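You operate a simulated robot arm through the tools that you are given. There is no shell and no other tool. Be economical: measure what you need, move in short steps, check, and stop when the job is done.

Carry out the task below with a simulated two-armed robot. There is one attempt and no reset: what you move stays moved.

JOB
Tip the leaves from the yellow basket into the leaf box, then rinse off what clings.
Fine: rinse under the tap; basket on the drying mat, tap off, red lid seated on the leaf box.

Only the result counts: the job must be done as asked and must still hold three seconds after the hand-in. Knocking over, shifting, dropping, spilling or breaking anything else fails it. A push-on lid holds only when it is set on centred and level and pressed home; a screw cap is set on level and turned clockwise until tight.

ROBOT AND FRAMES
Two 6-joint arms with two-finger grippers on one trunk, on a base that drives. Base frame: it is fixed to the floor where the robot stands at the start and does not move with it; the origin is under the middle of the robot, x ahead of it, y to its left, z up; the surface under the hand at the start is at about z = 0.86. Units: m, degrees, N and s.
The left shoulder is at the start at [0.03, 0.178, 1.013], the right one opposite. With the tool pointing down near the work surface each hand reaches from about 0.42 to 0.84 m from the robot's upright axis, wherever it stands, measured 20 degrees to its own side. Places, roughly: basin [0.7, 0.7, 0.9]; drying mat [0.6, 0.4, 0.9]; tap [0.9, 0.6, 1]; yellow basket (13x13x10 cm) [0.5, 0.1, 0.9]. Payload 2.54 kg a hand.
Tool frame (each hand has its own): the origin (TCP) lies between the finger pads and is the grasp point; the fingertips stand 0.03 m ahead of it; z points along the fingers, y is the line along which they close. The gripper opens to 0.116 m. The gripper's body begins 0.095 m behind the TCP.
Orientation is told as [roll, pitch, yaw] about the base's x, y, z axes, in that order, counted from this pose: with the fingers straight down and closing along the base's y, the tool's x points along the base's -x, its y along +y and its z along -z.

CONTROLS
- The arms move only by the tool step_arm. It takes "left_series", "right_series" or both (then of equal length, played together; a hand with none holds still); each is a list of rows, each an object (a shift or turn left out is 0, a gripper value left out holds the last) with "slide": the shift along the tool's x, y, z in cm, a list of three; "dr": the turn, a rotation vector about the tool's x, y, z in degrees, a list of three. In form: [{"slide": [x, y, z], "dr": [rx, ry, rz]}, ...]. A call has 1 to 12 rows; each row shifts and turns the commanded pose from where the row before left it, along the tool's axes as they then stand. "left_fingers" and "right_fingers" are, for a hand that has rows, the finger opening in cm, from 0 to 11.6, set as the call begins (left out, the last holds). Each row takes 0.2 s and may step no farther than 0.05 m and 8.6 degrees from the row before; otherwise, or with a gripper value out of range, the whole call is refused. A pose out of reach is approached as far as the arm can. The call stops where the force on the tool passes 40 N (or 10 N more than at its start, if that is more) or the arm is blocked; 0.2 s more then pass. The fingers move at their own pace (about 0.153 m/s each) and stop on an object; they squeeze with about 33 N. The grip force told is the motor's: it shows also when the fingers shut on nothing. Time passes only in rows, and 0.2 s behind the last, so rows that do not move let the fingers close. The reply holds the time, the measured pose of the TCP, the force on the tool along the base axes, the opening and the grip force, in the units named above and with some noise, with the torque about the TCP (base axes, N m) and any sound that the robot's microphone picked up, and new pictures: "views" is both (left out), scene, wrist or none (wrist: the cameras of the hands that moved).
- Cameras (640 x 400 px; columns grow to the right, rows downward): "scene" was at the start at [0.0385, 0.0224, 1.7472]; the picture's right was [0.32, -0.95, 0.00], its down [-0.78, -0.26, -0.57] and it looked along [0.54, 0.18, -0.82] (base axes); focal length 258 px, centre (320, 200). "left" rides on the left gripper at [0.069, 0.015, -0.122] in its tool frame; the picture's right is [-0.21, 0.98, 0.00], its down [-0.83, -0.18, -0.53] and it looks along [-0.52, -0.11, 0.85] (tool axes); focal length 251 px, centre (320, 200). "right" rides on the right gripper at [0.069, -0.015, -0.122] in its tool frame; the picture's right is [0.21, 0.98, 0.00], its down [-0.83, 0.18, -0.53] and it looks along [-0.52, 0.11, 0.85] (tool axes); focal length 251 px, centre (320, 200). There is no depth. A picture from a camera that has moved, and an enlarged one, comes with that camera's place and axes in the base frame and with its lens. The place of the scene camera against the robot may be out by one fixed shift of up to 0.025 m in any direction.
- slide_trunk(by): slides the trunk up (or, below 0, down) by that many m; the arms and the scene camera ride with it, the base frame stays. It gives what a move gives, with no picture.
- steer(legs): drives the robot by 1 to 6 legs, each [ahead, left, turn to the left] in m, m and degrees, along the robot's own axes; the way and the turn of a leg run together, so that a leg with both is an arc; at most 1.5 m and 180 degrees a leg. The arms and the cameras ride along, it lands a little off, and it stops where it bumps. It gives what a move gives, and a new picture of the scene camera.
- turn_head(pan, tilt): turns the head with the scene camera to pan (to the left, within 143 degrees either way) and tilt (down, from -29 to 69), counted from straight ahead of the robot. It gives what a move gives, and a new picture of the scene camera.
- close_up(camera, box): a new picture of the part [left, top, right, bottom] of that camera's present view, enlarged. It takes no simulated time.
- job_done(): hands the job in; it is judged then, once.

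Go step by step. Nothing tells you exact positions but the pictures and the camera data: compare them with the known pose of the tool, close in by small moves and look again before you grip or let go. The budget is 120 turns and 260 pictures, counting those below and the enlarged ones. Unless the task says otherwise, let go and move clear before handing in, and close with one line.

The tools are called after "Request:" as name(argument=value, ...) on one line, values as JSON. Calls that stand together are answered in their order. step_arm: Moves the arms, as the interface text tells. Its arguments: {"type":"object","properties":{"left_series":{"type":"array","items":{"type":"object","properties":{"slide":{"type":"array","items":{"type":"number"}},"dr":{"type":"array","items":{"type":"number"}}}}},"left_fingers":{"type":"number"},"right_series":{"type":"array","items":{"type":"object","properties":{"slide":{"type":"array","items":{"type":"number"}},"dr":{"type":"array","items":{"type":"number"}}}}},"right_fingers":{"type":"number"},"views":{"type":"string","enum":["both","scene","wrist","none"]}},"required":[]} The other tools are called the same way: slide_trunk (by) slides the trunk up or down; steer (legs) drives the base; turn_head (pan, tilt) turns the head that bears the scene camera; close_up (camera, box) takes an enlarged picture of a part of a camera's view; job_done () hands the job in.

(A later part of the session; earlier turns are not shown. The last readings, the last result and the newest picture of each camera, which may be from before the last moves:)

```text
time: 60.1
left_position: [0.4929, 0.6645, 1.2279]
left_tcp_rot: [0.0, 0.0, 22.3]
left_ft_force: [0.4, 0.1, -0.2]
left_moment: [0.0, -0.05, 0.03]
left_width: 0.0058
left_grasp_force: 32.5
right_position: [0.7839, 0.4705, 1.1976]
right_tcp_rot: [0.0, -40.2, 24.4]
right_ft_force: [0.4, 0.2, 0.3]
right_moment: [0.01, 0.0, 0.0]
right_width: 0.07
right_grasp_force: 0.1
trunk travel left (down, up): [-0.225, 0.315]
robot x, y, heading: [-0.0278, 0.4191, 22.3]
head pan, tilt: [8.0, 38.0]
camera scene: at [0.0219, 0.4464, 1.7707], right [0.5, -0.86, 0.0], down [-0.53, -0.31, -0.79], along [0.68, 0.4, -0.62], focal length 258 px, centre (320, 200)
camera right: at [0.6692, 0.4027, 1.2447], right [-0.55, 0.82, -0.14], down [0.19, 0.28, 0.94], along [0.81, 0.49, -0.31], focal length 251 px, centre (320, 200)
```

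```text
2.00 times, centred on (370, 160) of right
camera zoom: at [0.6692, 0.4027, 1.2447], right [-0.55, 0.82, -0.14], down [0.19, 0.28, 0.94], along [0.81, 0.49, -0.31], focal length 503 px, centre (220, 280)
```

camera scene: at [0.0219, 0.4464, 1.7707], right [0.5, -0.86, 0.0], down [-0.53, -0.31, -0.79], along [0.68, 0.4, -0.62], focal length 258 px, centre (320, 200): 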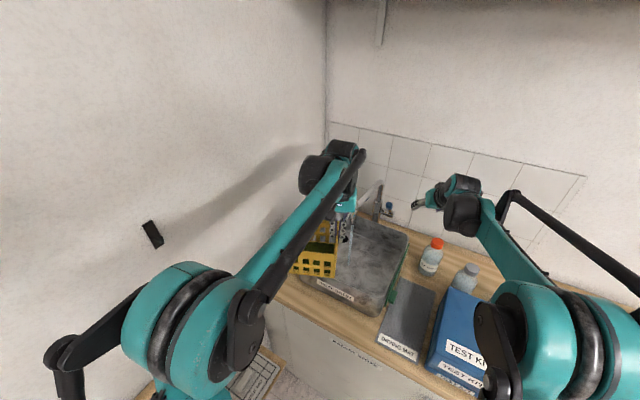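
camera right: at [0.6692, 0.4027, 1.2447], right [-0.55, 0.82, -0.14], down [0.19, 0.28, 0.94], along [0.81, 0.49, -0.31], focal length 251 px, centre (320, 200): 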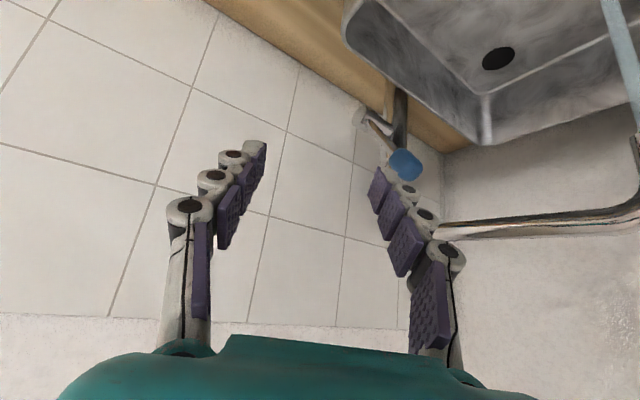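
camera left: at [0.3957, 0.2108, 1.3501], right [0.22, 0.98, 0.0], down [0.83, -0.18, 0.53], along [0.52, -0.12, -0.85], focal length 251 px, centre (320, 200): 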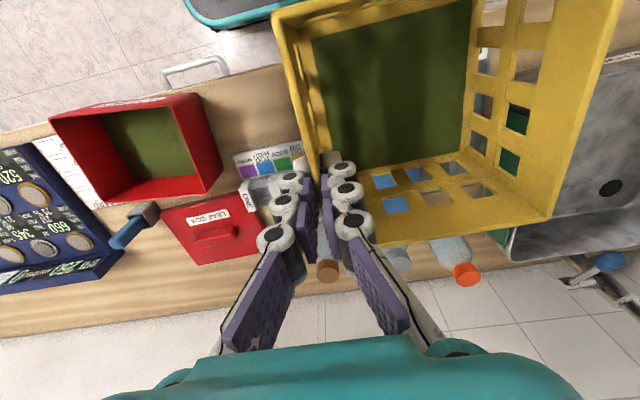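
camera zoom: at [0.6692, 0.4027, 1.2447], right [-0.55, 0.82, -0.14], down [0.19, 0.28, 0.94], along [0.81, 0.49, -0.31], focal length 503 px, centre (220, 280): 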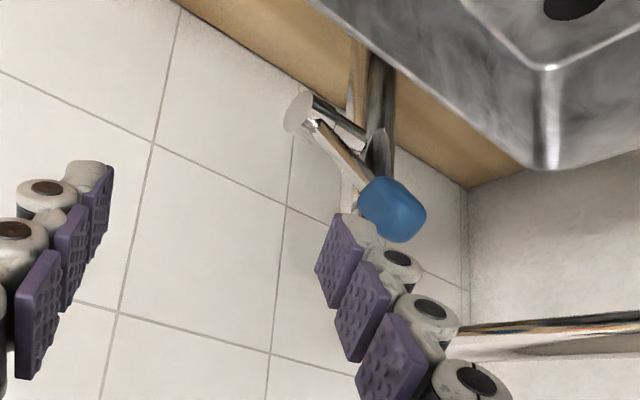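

Water flows straight down. Before rinsing, I'll look closely at the splash flap.

Request:
close_up(camera="scene", box=[350, 230, 450, 310])

Request:
close_up(camera="right", box=[320, 0, 480, 60])

```text
5.00 times, centred on (400, 270) of scene
camera zoom: at [0.0219, 0.4464, 1.7707], right [0.5, -0.86, 0.0], down [-0.53, -0.31, -0.79], along [0.68, 0.4, -0.62], focal length 1292 px, centre (-80, -150)
```

zoom: 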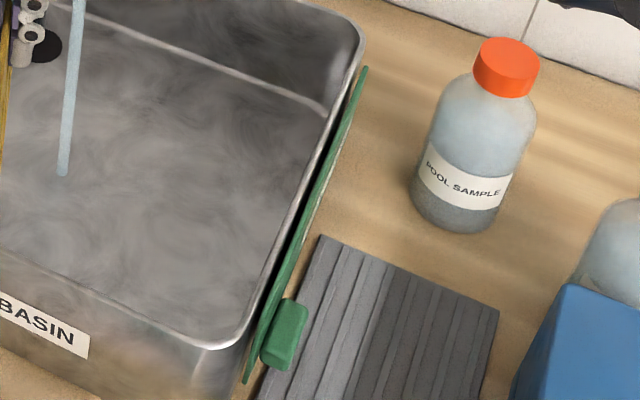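

```text
4.00 times, centred on (400, 30) of right
camera zoom: at [0.6692, 0.4027, 1.2447], right [-0.55, 0.82, -0.14], down [0.19, 0.28, 0.94], along [0.81, 0.49, -0.31], focal length 1006 px, centre (0, 880)
```

zoom: 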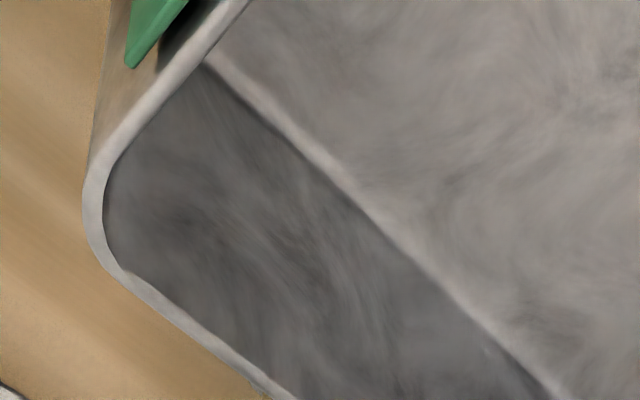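

The flap hangs against the outer wall, so I leave it. I'll turn the basket hand so its gripped wall faces me (yaw ≈ −75°), to reach under the spout from the front.

Request:
step_arm(left_series=[{"slide": [2.2, 0, 0], "dr": [0, 0, 8.1]}, {"slide": [2.2, 0, 0], "dr": [0, 0, 8.1]}, {"dr": [0, 0, 8.1]}, {"dr": [0, 0, 8.1]}, {"dr": [0, 0, 8.1]}, {"dr": [0, 0, 8.1]}, {"dr": [0, 0, 8.1]}, {"dr": [0, 0, 8.1]}, {"dr": [0, 0, 8.1]}, {"dr": [0, 0, 8.1]}, {"dr": [0, 0, 8.1]}, {"dr": [0, 0, 8.1]}], views="both")

```text
time: 62.7
left_position: [0.4521, 0.6525, 1.2273]
left_tcp_rot: [0.0, -0.1, -75.1]
left_ft_force: [0.5, 0.3, 0.0]
left_moment: [0.01, 0.07, 0.01]
left_width: 0.0063
left_grasp_force: 32.8
right_position: [0.7833, 0.4727, 1.1953]
right_tcp_rot: [0.0, -40.2, 24.4]
right_ft_force: [-0.9, -0.2, 0.1]
right_moment: [0.04, 0.0, -0.01]
right_width: 0.0698
right_grasp_force: 0.1
trunk travel left (down, up): [-0.225, 0.315]
robot x, y, heading: [-0.0228, 0.4142, 22.0]
head pan, tilt: [8.0, 38.0]
camera scene: at [0.0216, 0.4481, 1.7707], right [0.5, -0.86, 0.0], down [-0.53, -0.31, -0.79], along [0.68, 0.4, -0.62], focal length 258 px, centre (320, 200)
camera left: at [0.449, 0.7224, 1.3496], right [1.0, 0.04, 0.0], down [0.04, -0.84, 0.54], along [0.02, -0.53, -0.84], focal length 251 px, centre (320, 200)
```

scene: 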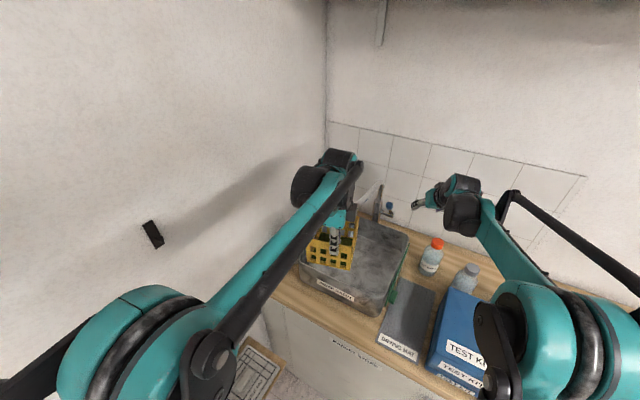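
left: 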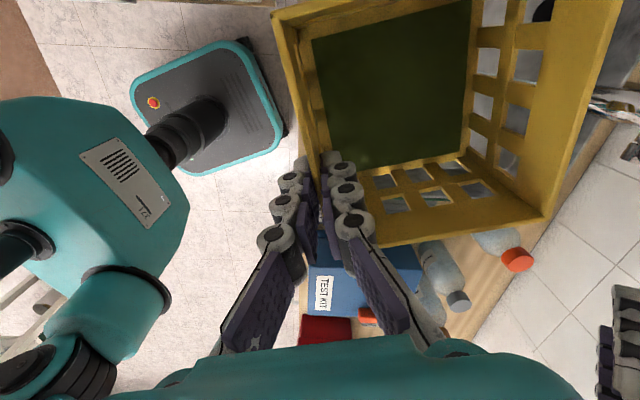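

Now lowering to just above the basin-rim height, short of the spout, and checking clearances.

Request:
step_arm(left_series=[{"slide": [0, 0, 4]}, {"slide": [0, 0, 4]}, {"slide": [0, 0, 4]}, {"slide": [0, 0, 1.2]}], views="wrist")

Request:
close_up(camera="scene", box=[290, 170, 410, 300])

Request:
close_up(camera="right", box=[320, 0, 640, 240])

```text
time: 63.7
left_position: [0.4506, 0.6527, 1.0954]
left_tcp_rot: [0.1, -0.1, -75.0]
left_ft_force: [-0.5, -0.3, -0.5]
left_moment: [-0.03, 0.05, -0.02]
left_width: 0.006
left_grasp_force: 31.6
right_position: [0.7827, 0.4733, 1.1966]
right_tcp_rot: [0.0, -40.2, 24.4]
right_ft_force: [0.4, -0.4, -0.3]
right_moment: [0.0, -0.04, 0.01]
right_width: 0.0701
right_grasp_force: 0.1
trunk travel left (down, up): [-0.225, 0.315]
robot x, y, heading: [-0.025, 0.4173, 22.3]
head pan, tilt: [8.0, 38.0]
camera left: at [0.4484, 0.7218, 1.2172], right [1.0, 0.04, 0.0], down [0.04, -0.84, 0.54], along [0.02, -0.53, -0.84], focal length 251 px, centre (320, 200)
```

left: 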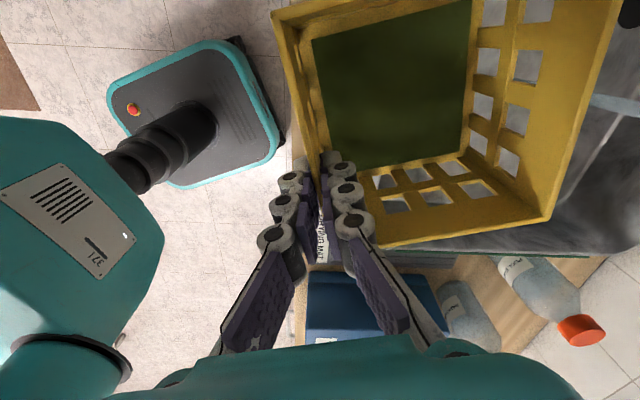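

```text
3.08 times, centred on (350, 235) of scene
camera zoom: at [0.0213, 0.448, 1.7708], right [0.5, -0.86, 0.0], down [-0.53, -0.31, -0.79], along [0.68, 0.4, -0.62], focal length 795 px, centre (228, 92)
```

zoom: 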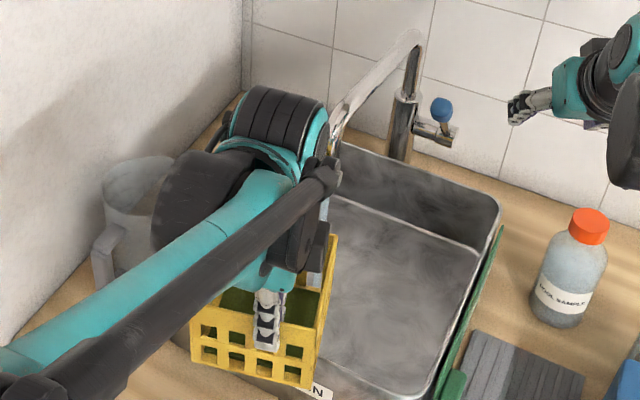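

```text
1.67 times, centred on (480, 120) of right
camera zoom: at [0.6688, 0.4039, 1.2449], right [-0.55, 0.82, -0.14], down [0.19, 0.28, 0.94], along [0.81, 0.49, -0.31], focal length 419 px, centre (53, 333)
```

zoom: 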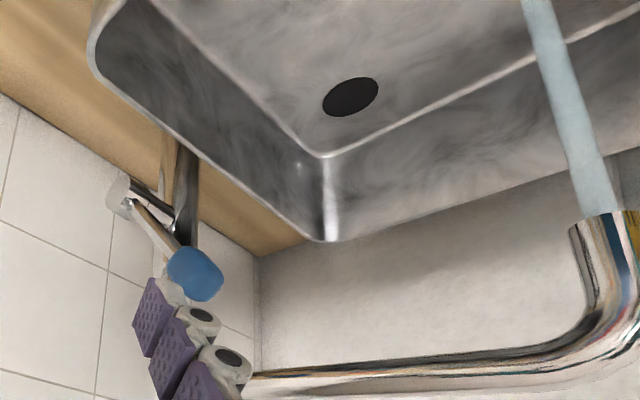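

Request:
step_arm(right_series=[{"slide": [2.8, 1.7, -2.35]}, {"slide": [2.8, 1.7, -2.35]}, {"slide": [2.8, 1.7, -2.35]}], left_series=[{"slide": [-0.6, 2.2, 0.2]}, {"slide": [-0.6, 2.2, 0.2]}, {"slide": [0, 0, 0]}], views="wrist")

Request:
close_up(camera="right", box=[360, 0, 640, 200])

Request:
close_up(camera="scene", box=[300, 180, 400, 280])

```text
time: 64.5
left_position: [0.4934, 0.6508, 1.0912]
left_tcp_rot: [0.0, 0.0, -75.1]
left_ft_force: [-1.2, 0.5, -1.2]
left_moment: [-0.04, 0.01, 0.0]
left_width: 0.0063
left_grasp_force: 32.3
right_position: [0.6598, 0.4716, 1.1988]
right_tcp_rot: [-0.1, -40.3, 24.3]
right_ft_force: [-1.1, 0.2, 0.1]
right_moment: [-0.02, -0.01, 0.02]
right_width: 0.07
right_grasp_force: 0.0
trunk travel left (down, up): [-0.225, 0.315]
robot x, y, heading: [-0.0262, 0.4161, 22.3]
head pan, tilt: [8.0, 38.0]
camera right: at [0.5461, 0.4037, 1.2461], right [-0.55, 0.82, -0.14], down [0.18, 0.28, 0.94], along [0.81, 0.49, -0.31], focal length 251 px, centre (320, 200)
camera left: at [0.4912, 0.7205, 1.2145], right [1.0, 0.04, 0.0], down [0.04, -0.84, 0.54], along [0.03, -0.53, -0.84], focal length 251 px, centre (320, 200)
```

right: 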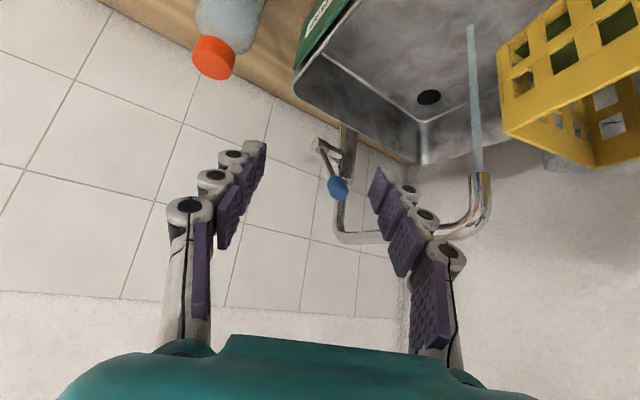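
left: 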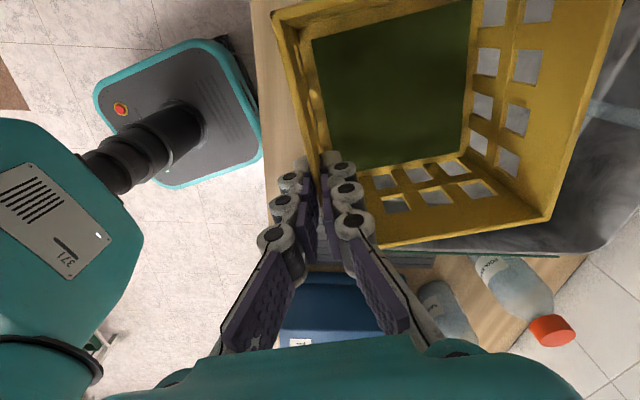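

```text
2.00 times, centred on (500, 100) of right
camera zoom: at [0.5461, 0.4037, 1.2461], right [-0.55, 0.82, -0.14], down [0.18, 0.28, 0.94], along [0.81, 0.49, -0.31], focal length 503 px, centre (-40, 400)
```

zoom: 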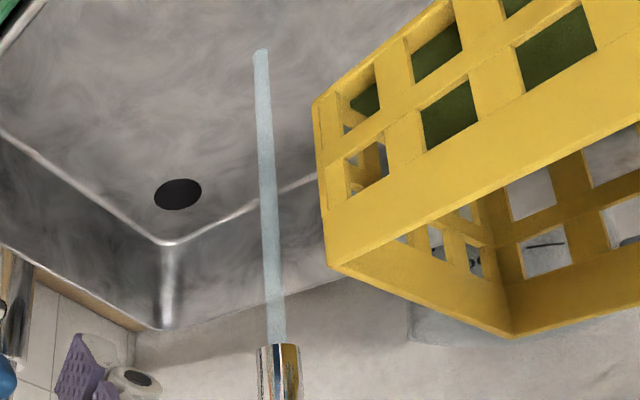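

```text
4.00 times, centred on (350, 230) of scene
camera zoom: at [0.0181, 0.4477, 1.7709], right [0.5, -0.86, 0.0], down [-0.53, -0.31, -0.79], along [0.68, 0.4, -0.61], focal length 1034 px, centre (200, 80)
```

zoom: 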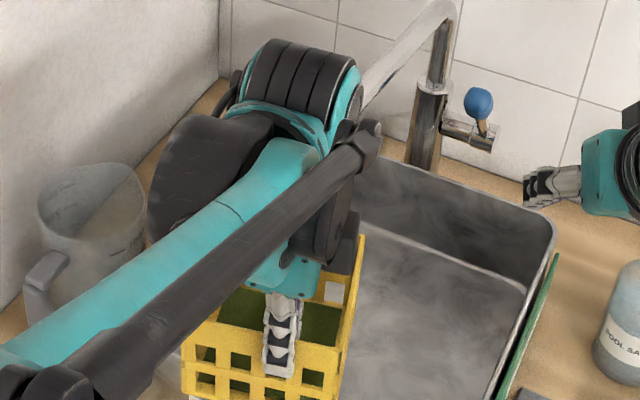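

The side view shows the outlet bottom at z≈1.10, level with the basket rim. I'll square the basket (yaw −90°), dip its far edge 12°, and check before going under.

Request:
step_arm(left_series=[{"slide": [0.8, 0, 0], "dr": [0, 0, 7.5]}, {"slide": [0.8, 0, 0], "dr": [0, 0, 7.5]}, {"slide": [0.8, 0, 0], "dr": [6, 0, 0]}, {"dr": [6, 0, 0]}, {"slide": [0, 2, -0.4]}], views="wrist")

Request:
close_up(camera="right", box=[360, 0, 640, 200])

Request:
close_up(camera="scene", box=[300, 180, 400, 280])

```text
time: 65.7
left_position: [0.5169, 0.676, 1.0906]
left_tcp_rot: [-12.1, -0.2, -90.0]
left_ft_force: [-0.1, -0.4, -1.3]
left_moment: [-0.04, 0.08, 0.01]
left_width: 0.0061
left_grasp_force: 32.5
right_position: [0.6645, 0.4727, 1.1983]
right_tcp_rot: [0.0, -40.2, 24.4]
right_ft_force: [-0.7, 0.9, -0.1]
right_moment: [-0.02, 0.05, 0.01]
right_width: 0.0698
right_grasp_force: 0.1
trunk travel left (down, up): [-0.225, 0.315]
robot x, y, heading: [-0.0266, 0.4164, 22.1]
head pan, tilt: [8.0, 38.0]
camera left: at [0.5566, 0.7441, 1.207], right [0.95, -0.22, -0.2], down [-0.07, -0.82, 0.56], along [-0.29, -0.52, -0.8], focal length 251 px, centre (320, 200)
```

left: 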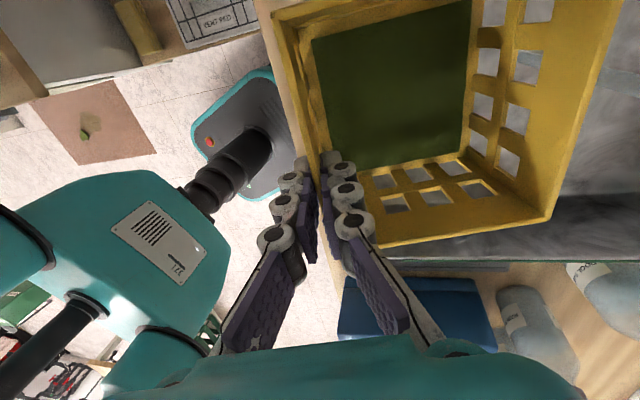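

```text
2.00 times, centred on (500, 100) of right
camera zoom: at [0.5501, 0.4042, 1.2445], right [-0.55, 0.82, -0.14], down [0.19, 0.28, 0.94], along [0.81, 0.49, -0.31], focal length 503 px, centre (-40, 400)
```

zoom: 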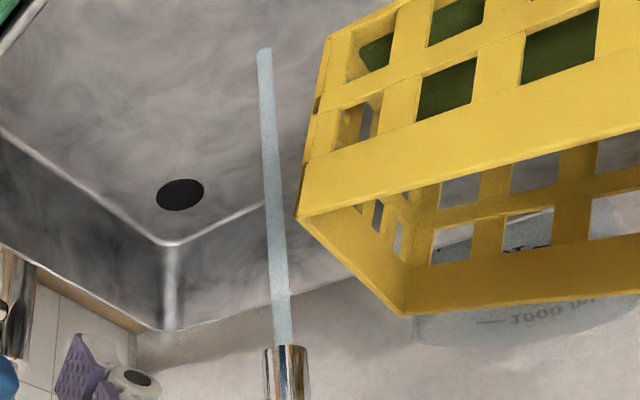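

```text
4.00 times, centred on (350, 230) of scene
camera zoom: at [0.0231, 0.4484, 1.7707], right [0.5, -0.86, 0.0], down [-0.53, -0.31, -0.79], along [0.68, 0.4, -0.62], focal length 1034 px, centre (200, 80)
```

zoom: 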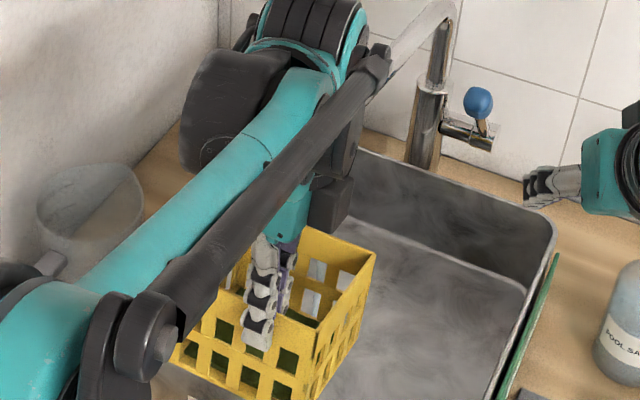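

Request:
step_arm(left_series=[{"slide": [0, 1.8, -0.38]}, {"slide": [0, 1.8, -0.38]}, {"slide": [0, 1.8, -0.38]}], views="none")

Request:
close_up(camera="right", box=[320, 0, 640, 230])

Request:
close_up(camera="scene", box=[300, 180, 400, 300])

```text
time: 66.5
left_position: [0.5724, 0.6741, 1.0888]
left_tcp_rot: [-12.0, 0.0, -89.9]
left_ft_force: [0.5, -0.1, -0.9]
left_moment: [-0.02, 0.06, -0.01]
left_width: 0.006
left_grasp_force: 32.3
right_position: [0.6638, 0.4723, 1.1964]
right_tcp_rot: [0.0, -40.2, 24.4]
right_ft_force: [0.6, -0.2, 0.5]
right_moment: [0.02, 0.03, -0.04]
right_width: 0.07
right_grasp_force: 0.1
trunk travel left (down, up): [-0.225, 0.315]
robot x, y, heading: [-0.0247, 0.4165, 22.4]
head pan, tilt: [8.0, 38.0]
```

```text
1.74 times, centred on (480, 115) of right
camera zoom: at [0.55, 0.4041, 1.2445], right [-0.55, 0.82, -0.14], down [0.19, 0.28, 0.94], along [0.81, 0.49, -0.31], focal length 437 px, centre (42, 348)
```

zoom: 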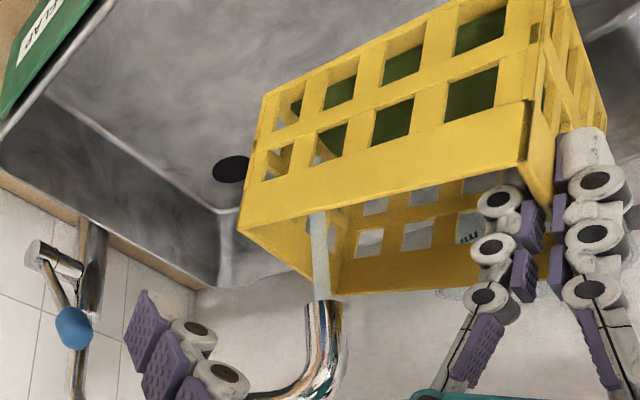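

```text
3.33 times, centred on (350, 240) of scene
camera zoom: at [0.023, 0.4482, 1.7707], right [0.5, -0.86, 0.0], down [-0.53, -0.31, -0.79], along [0.68, 0.4, -0.62], focal length 862 px, centre (220, 67)
```

zoom: 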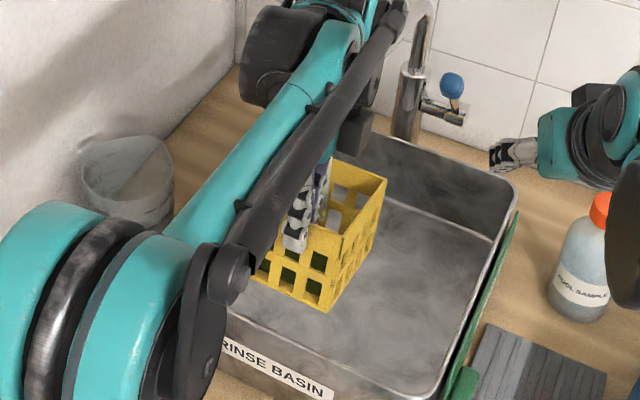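

The stream is entering the basket. I'll lower it into the basin while levelling it.

Request:
step_arm(left_series=[{"slide": [0, 0.25, 1.2], "dr": [-4, 0, 0]}, {"slide": [0, 0.2, 1.2], "dr": [-4, 0, 0]}, {"slide": [0, 0.1, 1.3], "dr": [-4, 0, 0]}, {}], views="wrist")

Request:
close_up(camera="right", box=[320, 0, 640, 230])

Request:
close_up(camera="left", box=[260, 0, 640, 240])

```text
time: 67.5
left_position: [0.5718, 0.6754, 1.0524]
left_tcp_rot: [0.1, -0.1, -90.2]
left_ft_force: [-0.2, -0.5, -1.0]
left_moment: [-0.03, 0.06, 0.0]
left_width: 0.0058
left_grasp_force: 32.2
right_position: [0.6634, 0.4728, 1.1979]
right_tcp_rot: [0.0, -40.2, 24.4]
right_ft_force: [0.3, -0.3, 0.6]
right_moment: [0.0, 0.0, 0.03]
right_width: 0.0698
right_grasp_force: 0.1
trunk travel left (down, up): [-0.225, 0.315]
robot x, y, heading: [-0.024, 0.4176, 22.1]
head pan, tilt: [8.0, 38.0]
camera left: at [0.5864, 0.7436, 1.1755], right [0.98, -0.22, 0.0], down [-0.18, -0.82, 0.53], along [-0.11, -0.52, -0.84], focal length 251 px, centre (320, 200)
```

left: 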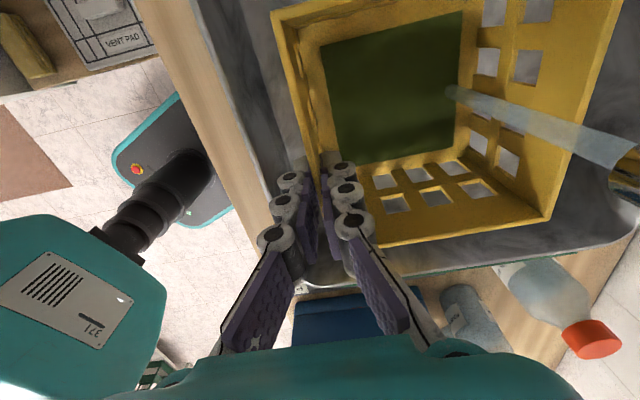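

```text
1.74 times, centred on (480, 115) of right
camera zoom: at [0.5494, 0.4039, 1.2448], right [-0.55, 0.82, -0.14], down [0.19, 0.28, 0.94], along [0.81, 0.49, -0.31], focal length 437 px, centre (42, 348)
```

zoom: 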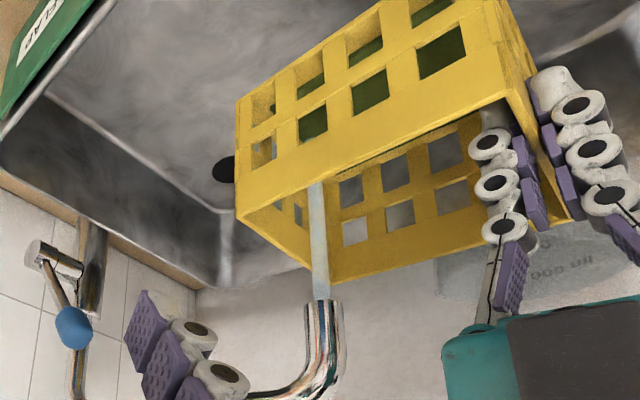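

```text
1.67 times, centred on (450, 120) of left
camera zoom: at [0.5864, 0.7436, 1.1755], right [0.98, -0.22, 0.0], down [-0.18, -0.82, 0.53], along [-0.11, -0.52, -0.84], focal length 419 px, centre (103, 333)
```

zoom: 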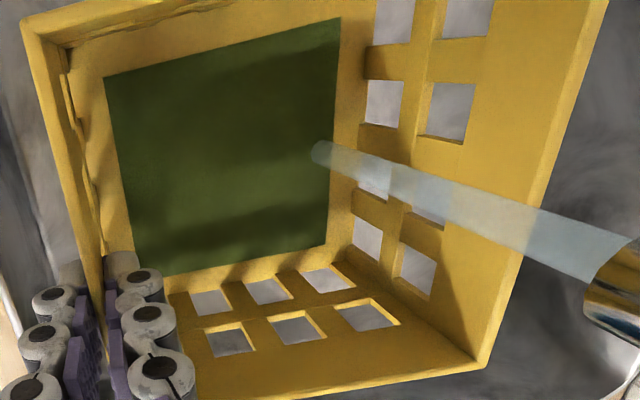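

The clinging patch is already shrinking under the stream. I'll shift 1 cm forward and hold it there.

Request:
step_arm(left_series=[{"slide": [0, 1, 0]}, {}, {}, {}, {}, {}, {}, {}, {}, {}, {}, {}], views="none")

Request:
close_up(camera="left", box=[260, 0, 640, 240])

```text
time: 70.1
left_position: [0.5808, 0.676, 1.0528]
left_tcp_rot: [0.0, -0.1, -89.9]
left_ft_force: [-1.3, -0.3, -0.7]
left_moment: [-0.04, 0.07, 0.0]
left_width: 0.0059
left_grasp_force: 31.6
right_position: [0.6635, 0.4734, 1.1967]
right_tcp_rot: [-0.1, -40.1, 24.4]
right_ft_force: [-0.2, -0.7, -0.4]
right_moment: [0.02, -0.02, 0.01]
right_width: 0.0698
right_grasp_force: 0.1
trunk travel left (down, up): [-0.225, 0.315]
robot x, y, heading: [-0.0256, 0.4153, 22.3]
head pan, tilt: [8.0, 38.0]
```

```text
1.67 times, centred on (450, 120) of left
camera zoom: at [0.5957, 0.744, 1.1758], right [0.98, -0.22, 0.0], down [-0.18, -0.82, 0.53], along [-0.11, -0.52, -0.84], focal length 419 px, centre (103, 333)
```

zoom: 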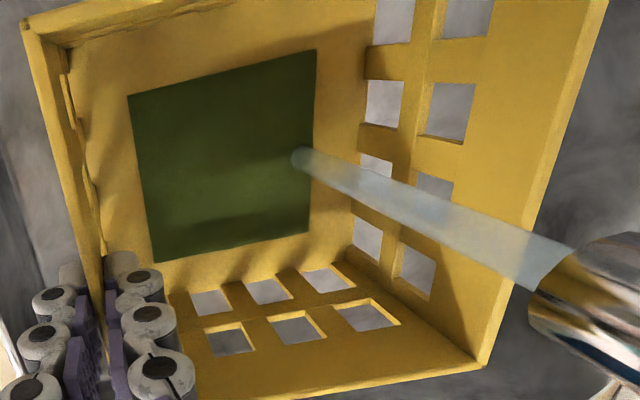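

Request:
step_arm(left_series=[{"slide": [0, 0.5, 0]}, {}, {}, {}, {}, {}, {}, {}, {}, {}, {}, {}], views="none")

Request:
step_arm(left_series=[{}, {}, {}, {}, {}, {}, {}, {}, {}, {}, {}, {}], views="none")

Request:
step_arm(left_series=[{}, {}, {}, {}, {}, {}, {}, {}, {}, {}, {}, {}], views="none")

Request:
close_up(camera="left", box=[260, 0, 640, 240])

Request:
close_up(camera="scene", box=[280, 180, 440, 300])

```text
time: 72.7
left_position: [0.5856, 0.6758, 1.0535]
left_tcp_rot: [0.0, -0.1, -89.9]
left_ft_force: [-1.2, 0.4, -0.3]
left_moment: [0.0, 0.08, 0.0]
left_width: 0.0059
left_grasp_force: 32.1
right_position: [0.6627, 0.4722, 1.1968]
right_tcp_rot: [0.0, -40.1, 24.4]
right_ft_force: [-0.8, 0.5, 0.2]
right_moment: [0.0, 0.01, 0.02]
right_width: 0.0699
right_grasp_force: 0.0
trunk travel left (down, up): [-0.225, 0.315]
robot x, y, heading: [-0.0249, 0.4175, 22.1]
head pan, tilt: [8.0, 38.0]
```

```text
time: 75.3
left_position: [0.5854, 0.6758, 1.0528]
left_tcp_rot: [0.1, 0.0, -90.0]
left_ft_force: [0.2, -0.4, -0.8]
left_moment: [-0.01, 0.09, 0.02]
left_width: 0.0058
left_grasp_force: 32.6
right_position: [0.6633, 0.4729, 1.197]
right_tcp_rot: [-0.1, -40.2, 24.4]
right_ft_force: [-0.3, -0.6, -0.5]
right_moment: [0.03, 0.02, 0.01]
right_width: 0.0699
right_grasp_force: 0.1
trunk travel left (down, up): [-0.225, 0.315]
robot x, y, heading: [-0.0249, 0.4167, 22.4]
head pan, tilt: [8.0, 38.0]
```

```text
time: 77.9
left_position: [0.5851, 0.6754, 1.0534]
left_tcp_rot: [0.1, 0.0, -90.0]
left_ft_force: [0.8, 0.6, -1.5]
left_moment: [-0.02, 0.08, 0.0]
left_width: 0.0057
left_grasp_force: 31.6
right_position: [0.664, 0.4726, 1.1967]
right_tcp_rot: [0.0, -40.3, 24.4]
right_ft_force: [-0.2, -0.2, -0.1]
right_moment: [0.03, 0.01, -0.02]
right_width: 0.0699
right_grasp_force: 0.1
trunk travel left (down, up): [-0.225, 0.315]
robot x, y, heading: [-0.027, 0.4204, 22.1]
head pan, tilt: [8.0, 38.0]
```

```text
1.67 times, centred on (450, 120) of left
camera zoom: at [0.6006, 0.7439, 1.1762], right [0.98, -0.22, 0.0], down [-0.18, -0.82, 0.53], along [-0.11, -0.52, -0.84], focal length 419 px, centre (103, 333)
```

zoom: 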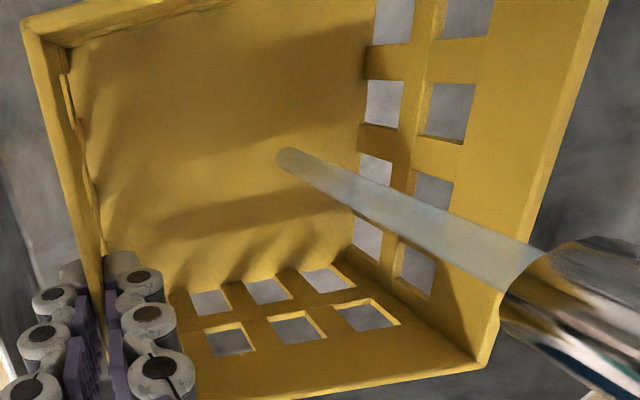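

```text
3.33 times, centred on (360, 240) of scene
camera zoom: at [0.0216, 0.4481, 1.7707], right [0.5, -0.86, 0.0], down [-0.53, -0.31, -0.79], along [0.68, 0.4, -0.62], focal length 862 px, centre (187, 67)
```

zoom: 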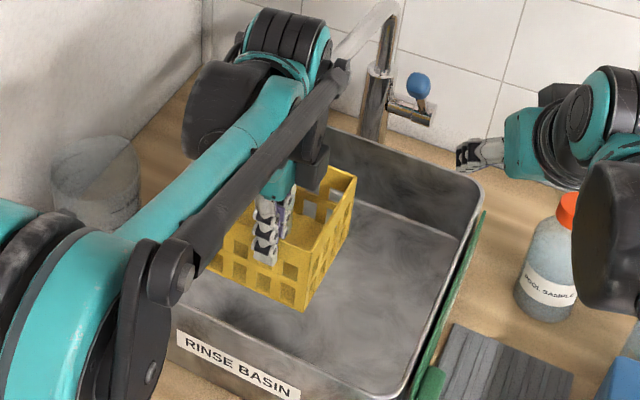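

The basket is clean. Keeping it in place, I'll bring the right hand, fingers closed, above the raised knob to push the lever down.

Request:
step_arm(right_series=[{"slide": [-3.5, 0.31, 1.9]}, {"slide": [-3.5, 0.31, 1.9]}, {"slide": [-3.5, 0.31, 1.9]}, {"slide": [-3.5, 0.31, 1.9]}, {"slide": [0, 2, 2]}, {"slide": [0, 2.3, 2]}], right_fingers=0, views="both")

Request:
close_up(camera="scene", box=[320, 150, 440, 230])

```text
time: 79.3
left_position: [0.5856, 0.675, 1.0523]
left_tcp_rot: [0.1, -0.1, -90.1]
left_ft_force: [0.1, 0.3, -1.2]
left_moment: [-0.03, 0.07, 0.01]
left_width: 0.006
left_grasp_force: 31.9
right_position: [0.8072, 0.6002, 1.1968]
right_tcp_rot: [0.0, -40.2, 24.4]
right_ft_force: [0.5, 0.3, 0.1]
right_moment: [0.0, 0.0, 0.03]
right_width: 0.0002
right_grasp_force: 28.4
trunk travel left (down, up): [-0.225, 0.315]
robot x, y, heading: [-0.0249, 0.4169, 22.0]
head pan, tilt: [8.0, 38.0]
camera scene: at [0.023, 0.4494, 1.7706], right [0.5, -0.86, 0.0], down [-0.53, -0.31, -0.79], along [0.68, 0.4, -0.62], focal length 258 px, centre (320, 200)
camera right: at [0.6925, 0.5319, 1.2448], right [-0.55, 0.82, -0.14], down [0.19, 0.28, 0.94], along [0.81, 0.49, -0.31], focal length 251 px, centre (320, 200)
```

scene: 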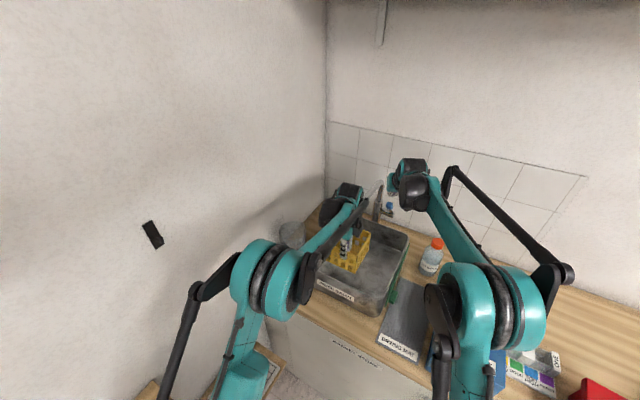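
right: 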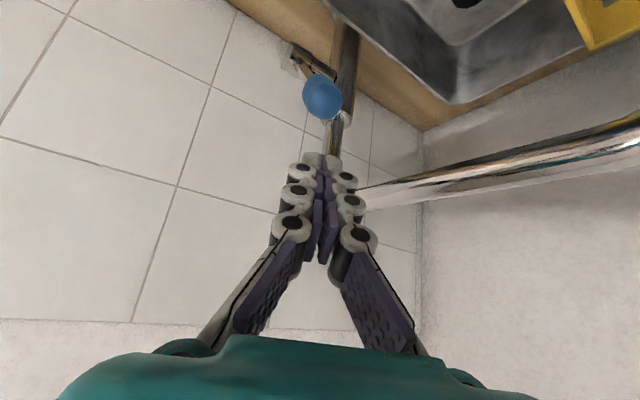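

```text
5.00 times, centred on (380, 190) of scene
camera zoom: at [0.023, 0.4494, 1.7706], right [0.5, -0.86, 0.0], down [-0.53, -0.31, -0.79], along [0.68, 0.4, -0.62], focal length 1292 px, centre (20, 250)
```

zoom: 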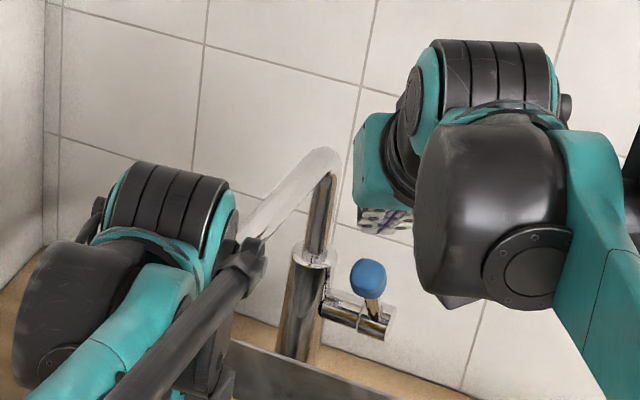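

Request:
step_arm(right_series=[{}, {"slide": [1.6, -0.23, 1.6]}, {"slide": [1.5, -0.23, 1.6]}, {}], right_fingers=5.8, views="wrist")

Request:
close_up(camera="right", box=[220, 80, 420, 200])

```text
time: 80.3
left_position: [0.5854, 0.6756, 1.0536]
left_tcp_rot: [0.0, -0.2, -90.0]
left_ft_force: [-0.4, 1.2, -1.3]
left_moment: [0.0, 0.06, -0.04]
left_width: 0.0059
left_grasp_force: 32.2
right_position: [0.8055, 0.5943, 1.1531]
right_tcp_rot: [-0.1, -40.2, 24.3]
right_ft_force: [-0.4, 0.2, -0.2]
right_moment: [-0.01, 0.02, 0.03]
right_width: 0.0582
right_grasp_force: 0.0
trunk travel left (down, up): [-0.225, 0.315]
robot x, y, heading: [-0.0252, 0.4186, 22.1]
head pan, tilt: [8.0, 38.0]
camera right: at [0.6915, 0.5257, 1.2011], right [-0.55, 0.82, -0.14], down [0.19, 0.28, 0.94], along [0.81, 0.49, -0.31], focal length 251 px, centre (320, 200)
```

right: 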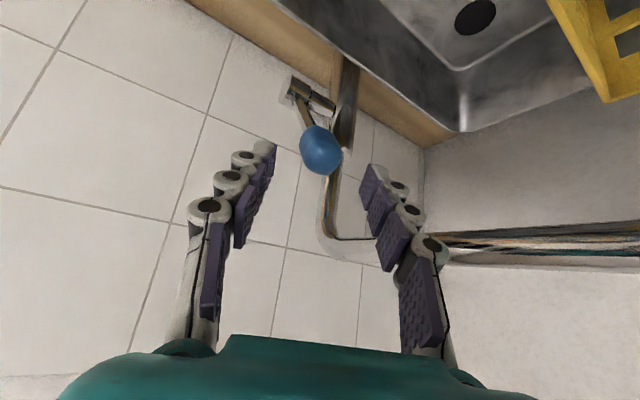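

```text
3.20 times, centred on (320, 140) of right
camera zoom: at [0.6915, 0.5257, 1.2011], right [-0.55, 0.82, -0.14], down [0.19, 0.28, 0.94], along [0.81, 0.49, -0.31], focal length 805 px, centre (320, 392)
```

zoom: 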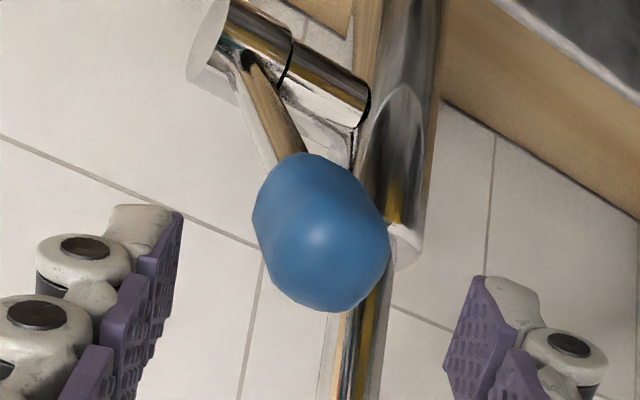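

Request:
step_arm(right_series=[{"slide": [0, 0, 2.5]}, {"slide": [0, 0, 2.2]}, {"slide": [0, 0, 1.8]}, {}], right_fingers=5.8, views="wrist")

```text
time: 81.3
left_position: [0.5851, 0.6752, 1.0547]
left_tcp_rot: [0.0, -0.1, -90.0]
left_ft_force: [-0.8, -0.2, -0.8]
left_moment: [0.01, 0.1, -0.01]
left_width: 0.0062
left_grasp_force: 32.5
right_position: [0.8439, 0.6127, 1.102]
right_tcp_rot: [-0.1, -40.2, 24.4]
right_ft_force: [-0.1, -0.6, 0.1]
right_moment: [-0.01, -0.02, 0.01]
right_width: 0.0581
right_grasp_force: 0.1
trunk travel left (down, up): [-0.225, 0.315]
robot x, y, heading: [-0.0261, 0.4204, 22.2]
head pan, tilt: [8.0, 38.0]
camera right: at [0.7298, 0.5439, 1.1512], right [-0.55, 0.82, -0.14], down [0.18, 0.28, 0.94], along [0.81, 0.49, -0.31], focal length 251 px, centre (320, 200)
```

right: 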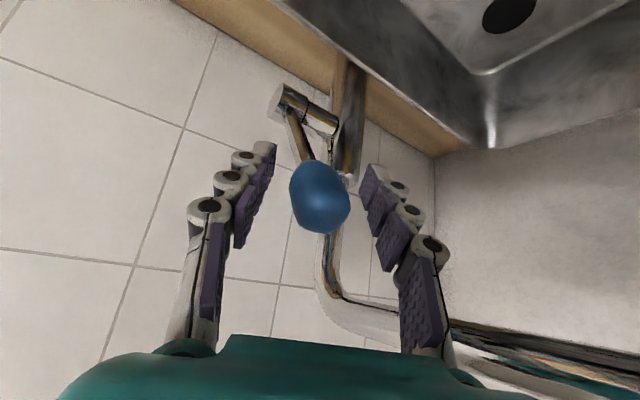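

Request:
step_arm(right_series=[{}, {}, {}], right_fingers=2, views="none")

Request:
step_arm(right_series=[{"slide": [0.88, 0.33, -0.09]}, {"slide": [1.07, 0.33, 0.14]}, {"slide": [1.13, 0.29, 0.35]}, {"slide": [1.19, 0.25, 0.56]}, {"slide": [1.05, 0.17, 0.68]}, {"slide": [0.98, 0.08, 0.87]}], views="both")

Request:
close_up(camera="left", box=[260, 0, 640, 240])

```text
time: 82.1
left_position: [0.5844, 0.6749, 1.053]
left_tcp_rot: [0.0, 0.0, -90.2]
left_ft_force: [0.0, -0.1, -1.0]
left_moment: [-0.01, 0.06, 0.02]
left_width: 0.0059
left_grasp_force: 32.0
right_position: [0.8451, 0.6112, 1.103]
right_tcp_rot: [-0.1, -40.2, 24.3]
right_ft_force: [2.3, -6.2, 2.1]
right_moment: [-0.39, -0.33, -1.31]
right_width: 0.038
right_grasp_force: 45.0
trunk travel left (down, up): [-0.225, 0.315]
robot x, y, heading: [-0.0207, 0.4173, 22.0]
head pan, tilt: [8.0, 38.0]
```

```text
time: 83.5
left_position: [0.5818, 0.6742, 1.0557]
left_tcp_rot: [0.3, 0.0, -90.1]
left_ft_force: [0.6, -0.4, -0.8]
left_moment: [-0.03, 0.01, 0.01]
left_width: 0.0058
left_grasp_force: 32.0
right_position: [0.8083, 0.6082, 1.0548]
right_tcp_rot: [-0.1, -40.5, 24.2]
right_ft_force: [-9.7, -7.6, 21.4]
right_moment: [-1.11, -0.07, -2.27]
right_width: 0.0397
right_grasp_force: 45.1
trunk travel left (down, up): [-0.225, 0.315]
robot x, y, heading: [-0.0262, 0.4171, 22.3]
head pan, tilt: [8.0, 38.0]
stopped in row 6 (right hand): the force on the tool passed its limit at 46 N (the readings are from after the stop); the commanded pose is now the measured one
camera scene: at [0.0156, 0.4471, 1.7709], right [0.5, -0.87, 0.0], down [-0.53, -0.31, -0.79], along [0.68, 0.4, -0.61], focal length 258 px, centre (320, 200)
camera right: at [0.6927, 0.5403, 1.1016], right [-0.55, 0.82, -0.14], down [0.18, 0.28, 0.94], along [0.82, 0.49, -0.3], focal length 251 px, centre (320, 200)
```

scene: 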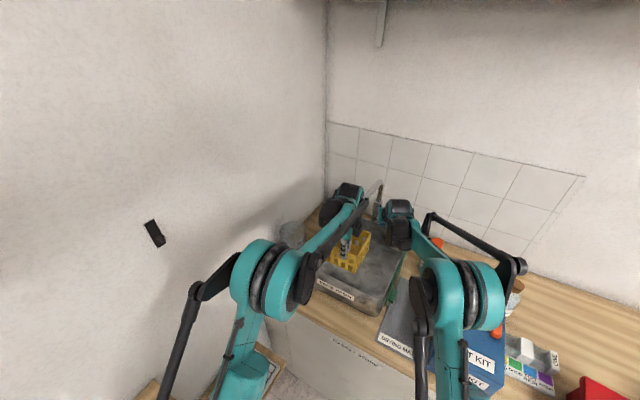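
right: 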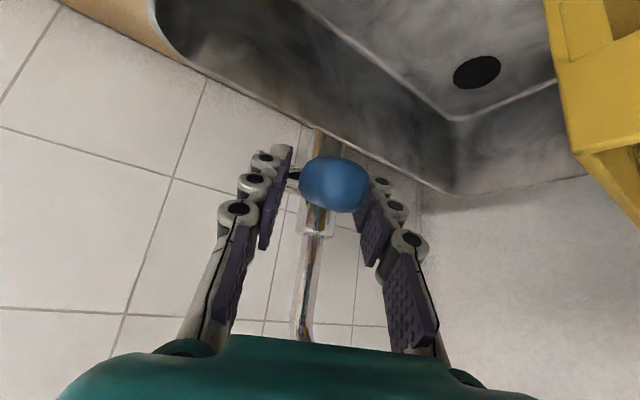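

```text
1.67 times, centred on (450, 120) of left
camera zoom: at [0.5969, 0.7426, 1.1784], right [0.98, -0.22, 0.0], down [-0.19, -0.83, 0.53], along [-0.11, -0.52, -0.85], focal length 419 px, centre (103, 333)
```

zoom: 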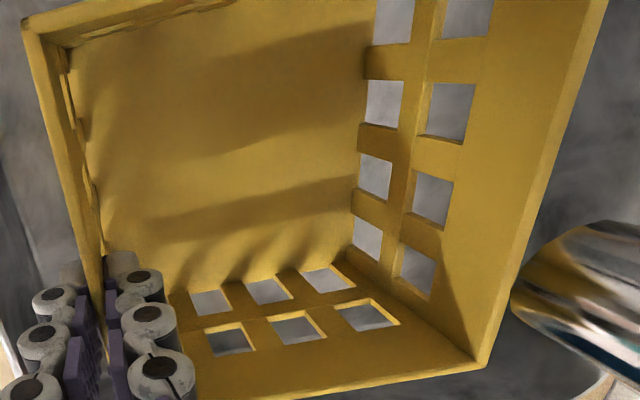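

The water has stopped and the lever reached its lower stop. I'll release, then press the knob down from above once to be sure it is fully closed.

Request:
step_arm(right_series=[{}, {}, {"slide": [0, 0, -3]}, {"slide": [0, 0, -3]}, {"slide": [-1.2, 0, 0]}], right_fingers=6.5, views="none")

Request:
step_arm(right_series=[{}, {}, {}, {"slide": [-1.3, 0.9, 1.3]}], right_fingers=0, views="wrist")

```text
time: 84.7
left_position: [0.5861, 0.6741, 1.0528]
left_tcp_rot: [-0.1, -0.1, -90.0]
left_ft_force: [0.2, 0.4, -1.0]
left_moment: [-0.03, 0.07, -0.02]
left_width: 0.0061
left_grasp_force: 32.5
right_position: [0.7832, 0.5987, 1.103]
right_tcp_rot: [0.0, -40.2, 24.3]
right_ft_force: [-0.2, 0.2, -0.1]
right_moment: [0.01, -0.01, -0.01]
right_width: 0.0651
right_grasp_force: 0.0
trunk travel left (down, up): [-0.225, 0.315]
robot x, y, heading: [-0.026, 0.4183, 21.7]
head pan, tilt: [8.0, 38.0]
```

```text
time: 85.7
left_position: [0.5848, 0.6755, 1.0527]
left_tcp_rot: [0.0, -0.1, -90.1]
left_ft_force: [0.6, 0.2, -1.6]
left_moment: [-0.02, 0.08, -0.01]
left_width: 0.0061
left_grasp_force: 31.6
right_position: [0.7961, 0.6136, 1.1018]
right_tcp_rot: [0.0, -40.3, 24.3]
right_ft_force: [1.3, -0.4, -0.4]
right_moment: [-0.01, 0.02, -0.02]
right_width: 0.0
right_grasp_force: 28.5
trunk travel left (down, up): [-0.225, 0.315]
robot x, y, heading: [-0.0254, 0.4138, 22.3]
head pan, tilt: [8.0, 38.0]
camera right: at [0.6829, 0.5459, 1.1489], right [-0.55, 0.82, -0.14], down [0.18, 0.28, 0.94], along [0.81, 0.49, -0.31], focal length 251 px, centre (320, 200)
```

right: 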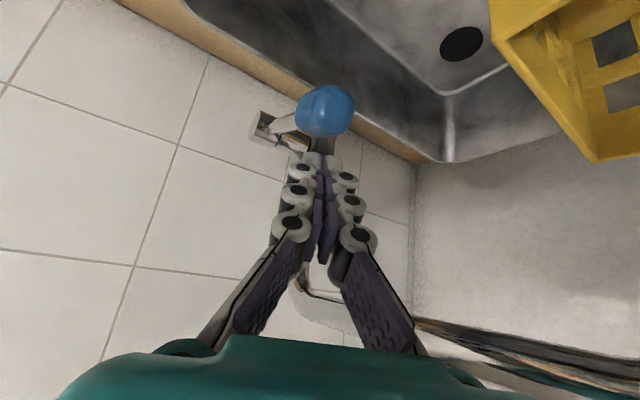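

The lever is back exactly at its original position. A brief press to confirm, then I retreat.

Request:
step_arm(right_series=[{"slide": [0.65, 0, 0.76]}, {"slide": [0.3, 0, 0.35]}, {"slide": [0.2, 0, 0.25]}], right_fingers=0, views="none")

Request:
step_arm(right_series=[{"slide": [-1.5, 0, -2]}, {"slide": [0, 0, -4]}, {"slide": [0, -4, -2]}, {"slide": [2.8, -3, -2.3]}, {"slide": [2.8, -2, -2.3]}, {"slide": [2.8, 0, -2.3]}], views="both")

Request:
close_up(camera="scene", box=[290, 170, 450, 300])

```text
time: 86.5
left_position: [0.5832, 0.6742, 1.0548]
left_tcp_rot: [0.1, 0.1, -90.1]
left_ft_force: [0.7, 0.2, -1.1]
left_moment: [0.0, 0.07, -0.03]
left_width: 0.0061
left_grasp_force: 32.5
right_position: [0.7995, 0.6137, 1.0909]
right_tcp_rot: [-0.1, -41.1, 24.3]
right_ft_force: [2.1, -0.9, 22.9]
right_moment: [0.15, -0.21, 0.03]
right_width: 0.0
right_grasp_force: 28.6
trunk travel left (down, up): [-0.225, 0.315]
robot x, y, heading: [-0.0254, 0.4174, 22.2]
head pan, tilt: [8.0, 38.0]
stopped in row 3 (right hand): the force on the tool passed its limit at 42 N (the readings are from after the stop); the commanded pose is now the measured one
```

```text
time: 87.9
left_position: [0.5835, 0.6736, 1.0548]
left_tcp_rot: [0.1, 0.0, -90.1]
left_ft_force: [-0.4, 0.7, -0.7]
left_moment: [-0.01, 0.0, -0.01]
left_width: 0.006
left_grasp_force: 32.1
right_position: [0.6969, 0.4708, 1.1554]
right_tcp_rot: [-0.1, -40.8, 24.3]
right_ft_force: [0.3, -0.5, -0.2]
right_moment: [0.01, -0.06, 0.0]
right_width: 0.0001
right_grasp_force: 28.6
trunk travel left (down, up): [-0.225, 0.315]
robot x, y, heading: [-0.0279, 0.4164, 21.9]
head pan, tilt: [8.0, 38.0]
camera scene: at [0.0192, 0.4476, 1.7708], right [0.5, -0.86, 0.0], down [-0.53, -0.31, -0.79], along [0.68, 0.4, -0.61], focal length 258 px, centre (320, 200)
camera right: at [0.5816, 0.4023, 1.2016], right [-0.55, 0.82, -0.14], down [0.18, 0.28, 0.94], along [0.82, 0.49, -0.3], focal length 251 px, centre (320, 200)
```

scene: 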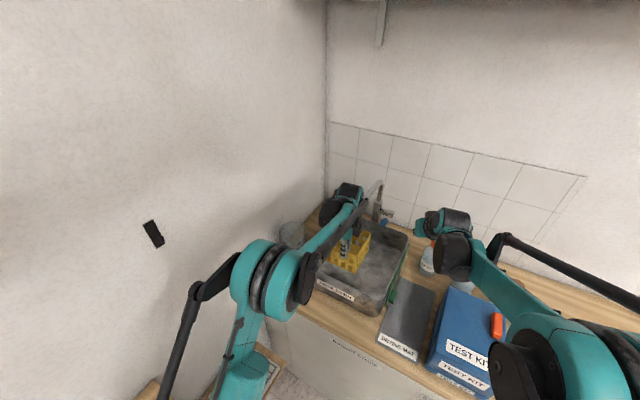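
right: 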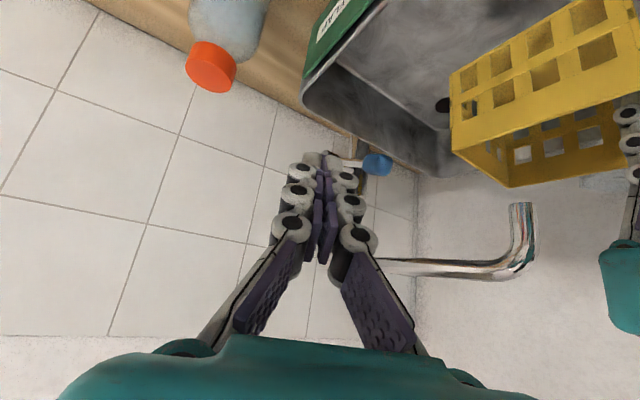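

```text
3.08 times, centred on (370, 235) of scene
camera zoom: at [0.0192, 0.4476, 1.7708], right [0.5, -0.86, 0.0], down [-0.53, -0.31, -0.79], along [0.68, 0.4, -0.61], focal length 795 px, centre (166, 92)
```

zoom: 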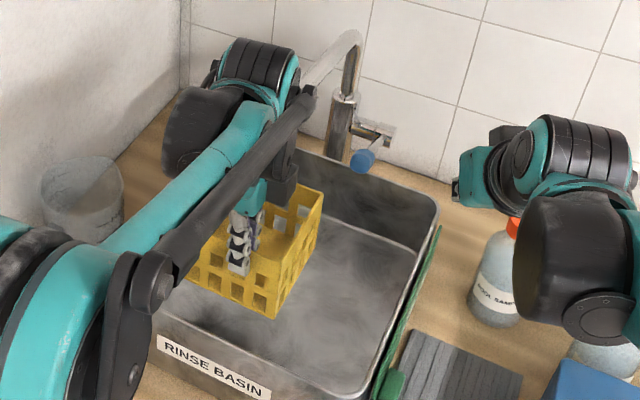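

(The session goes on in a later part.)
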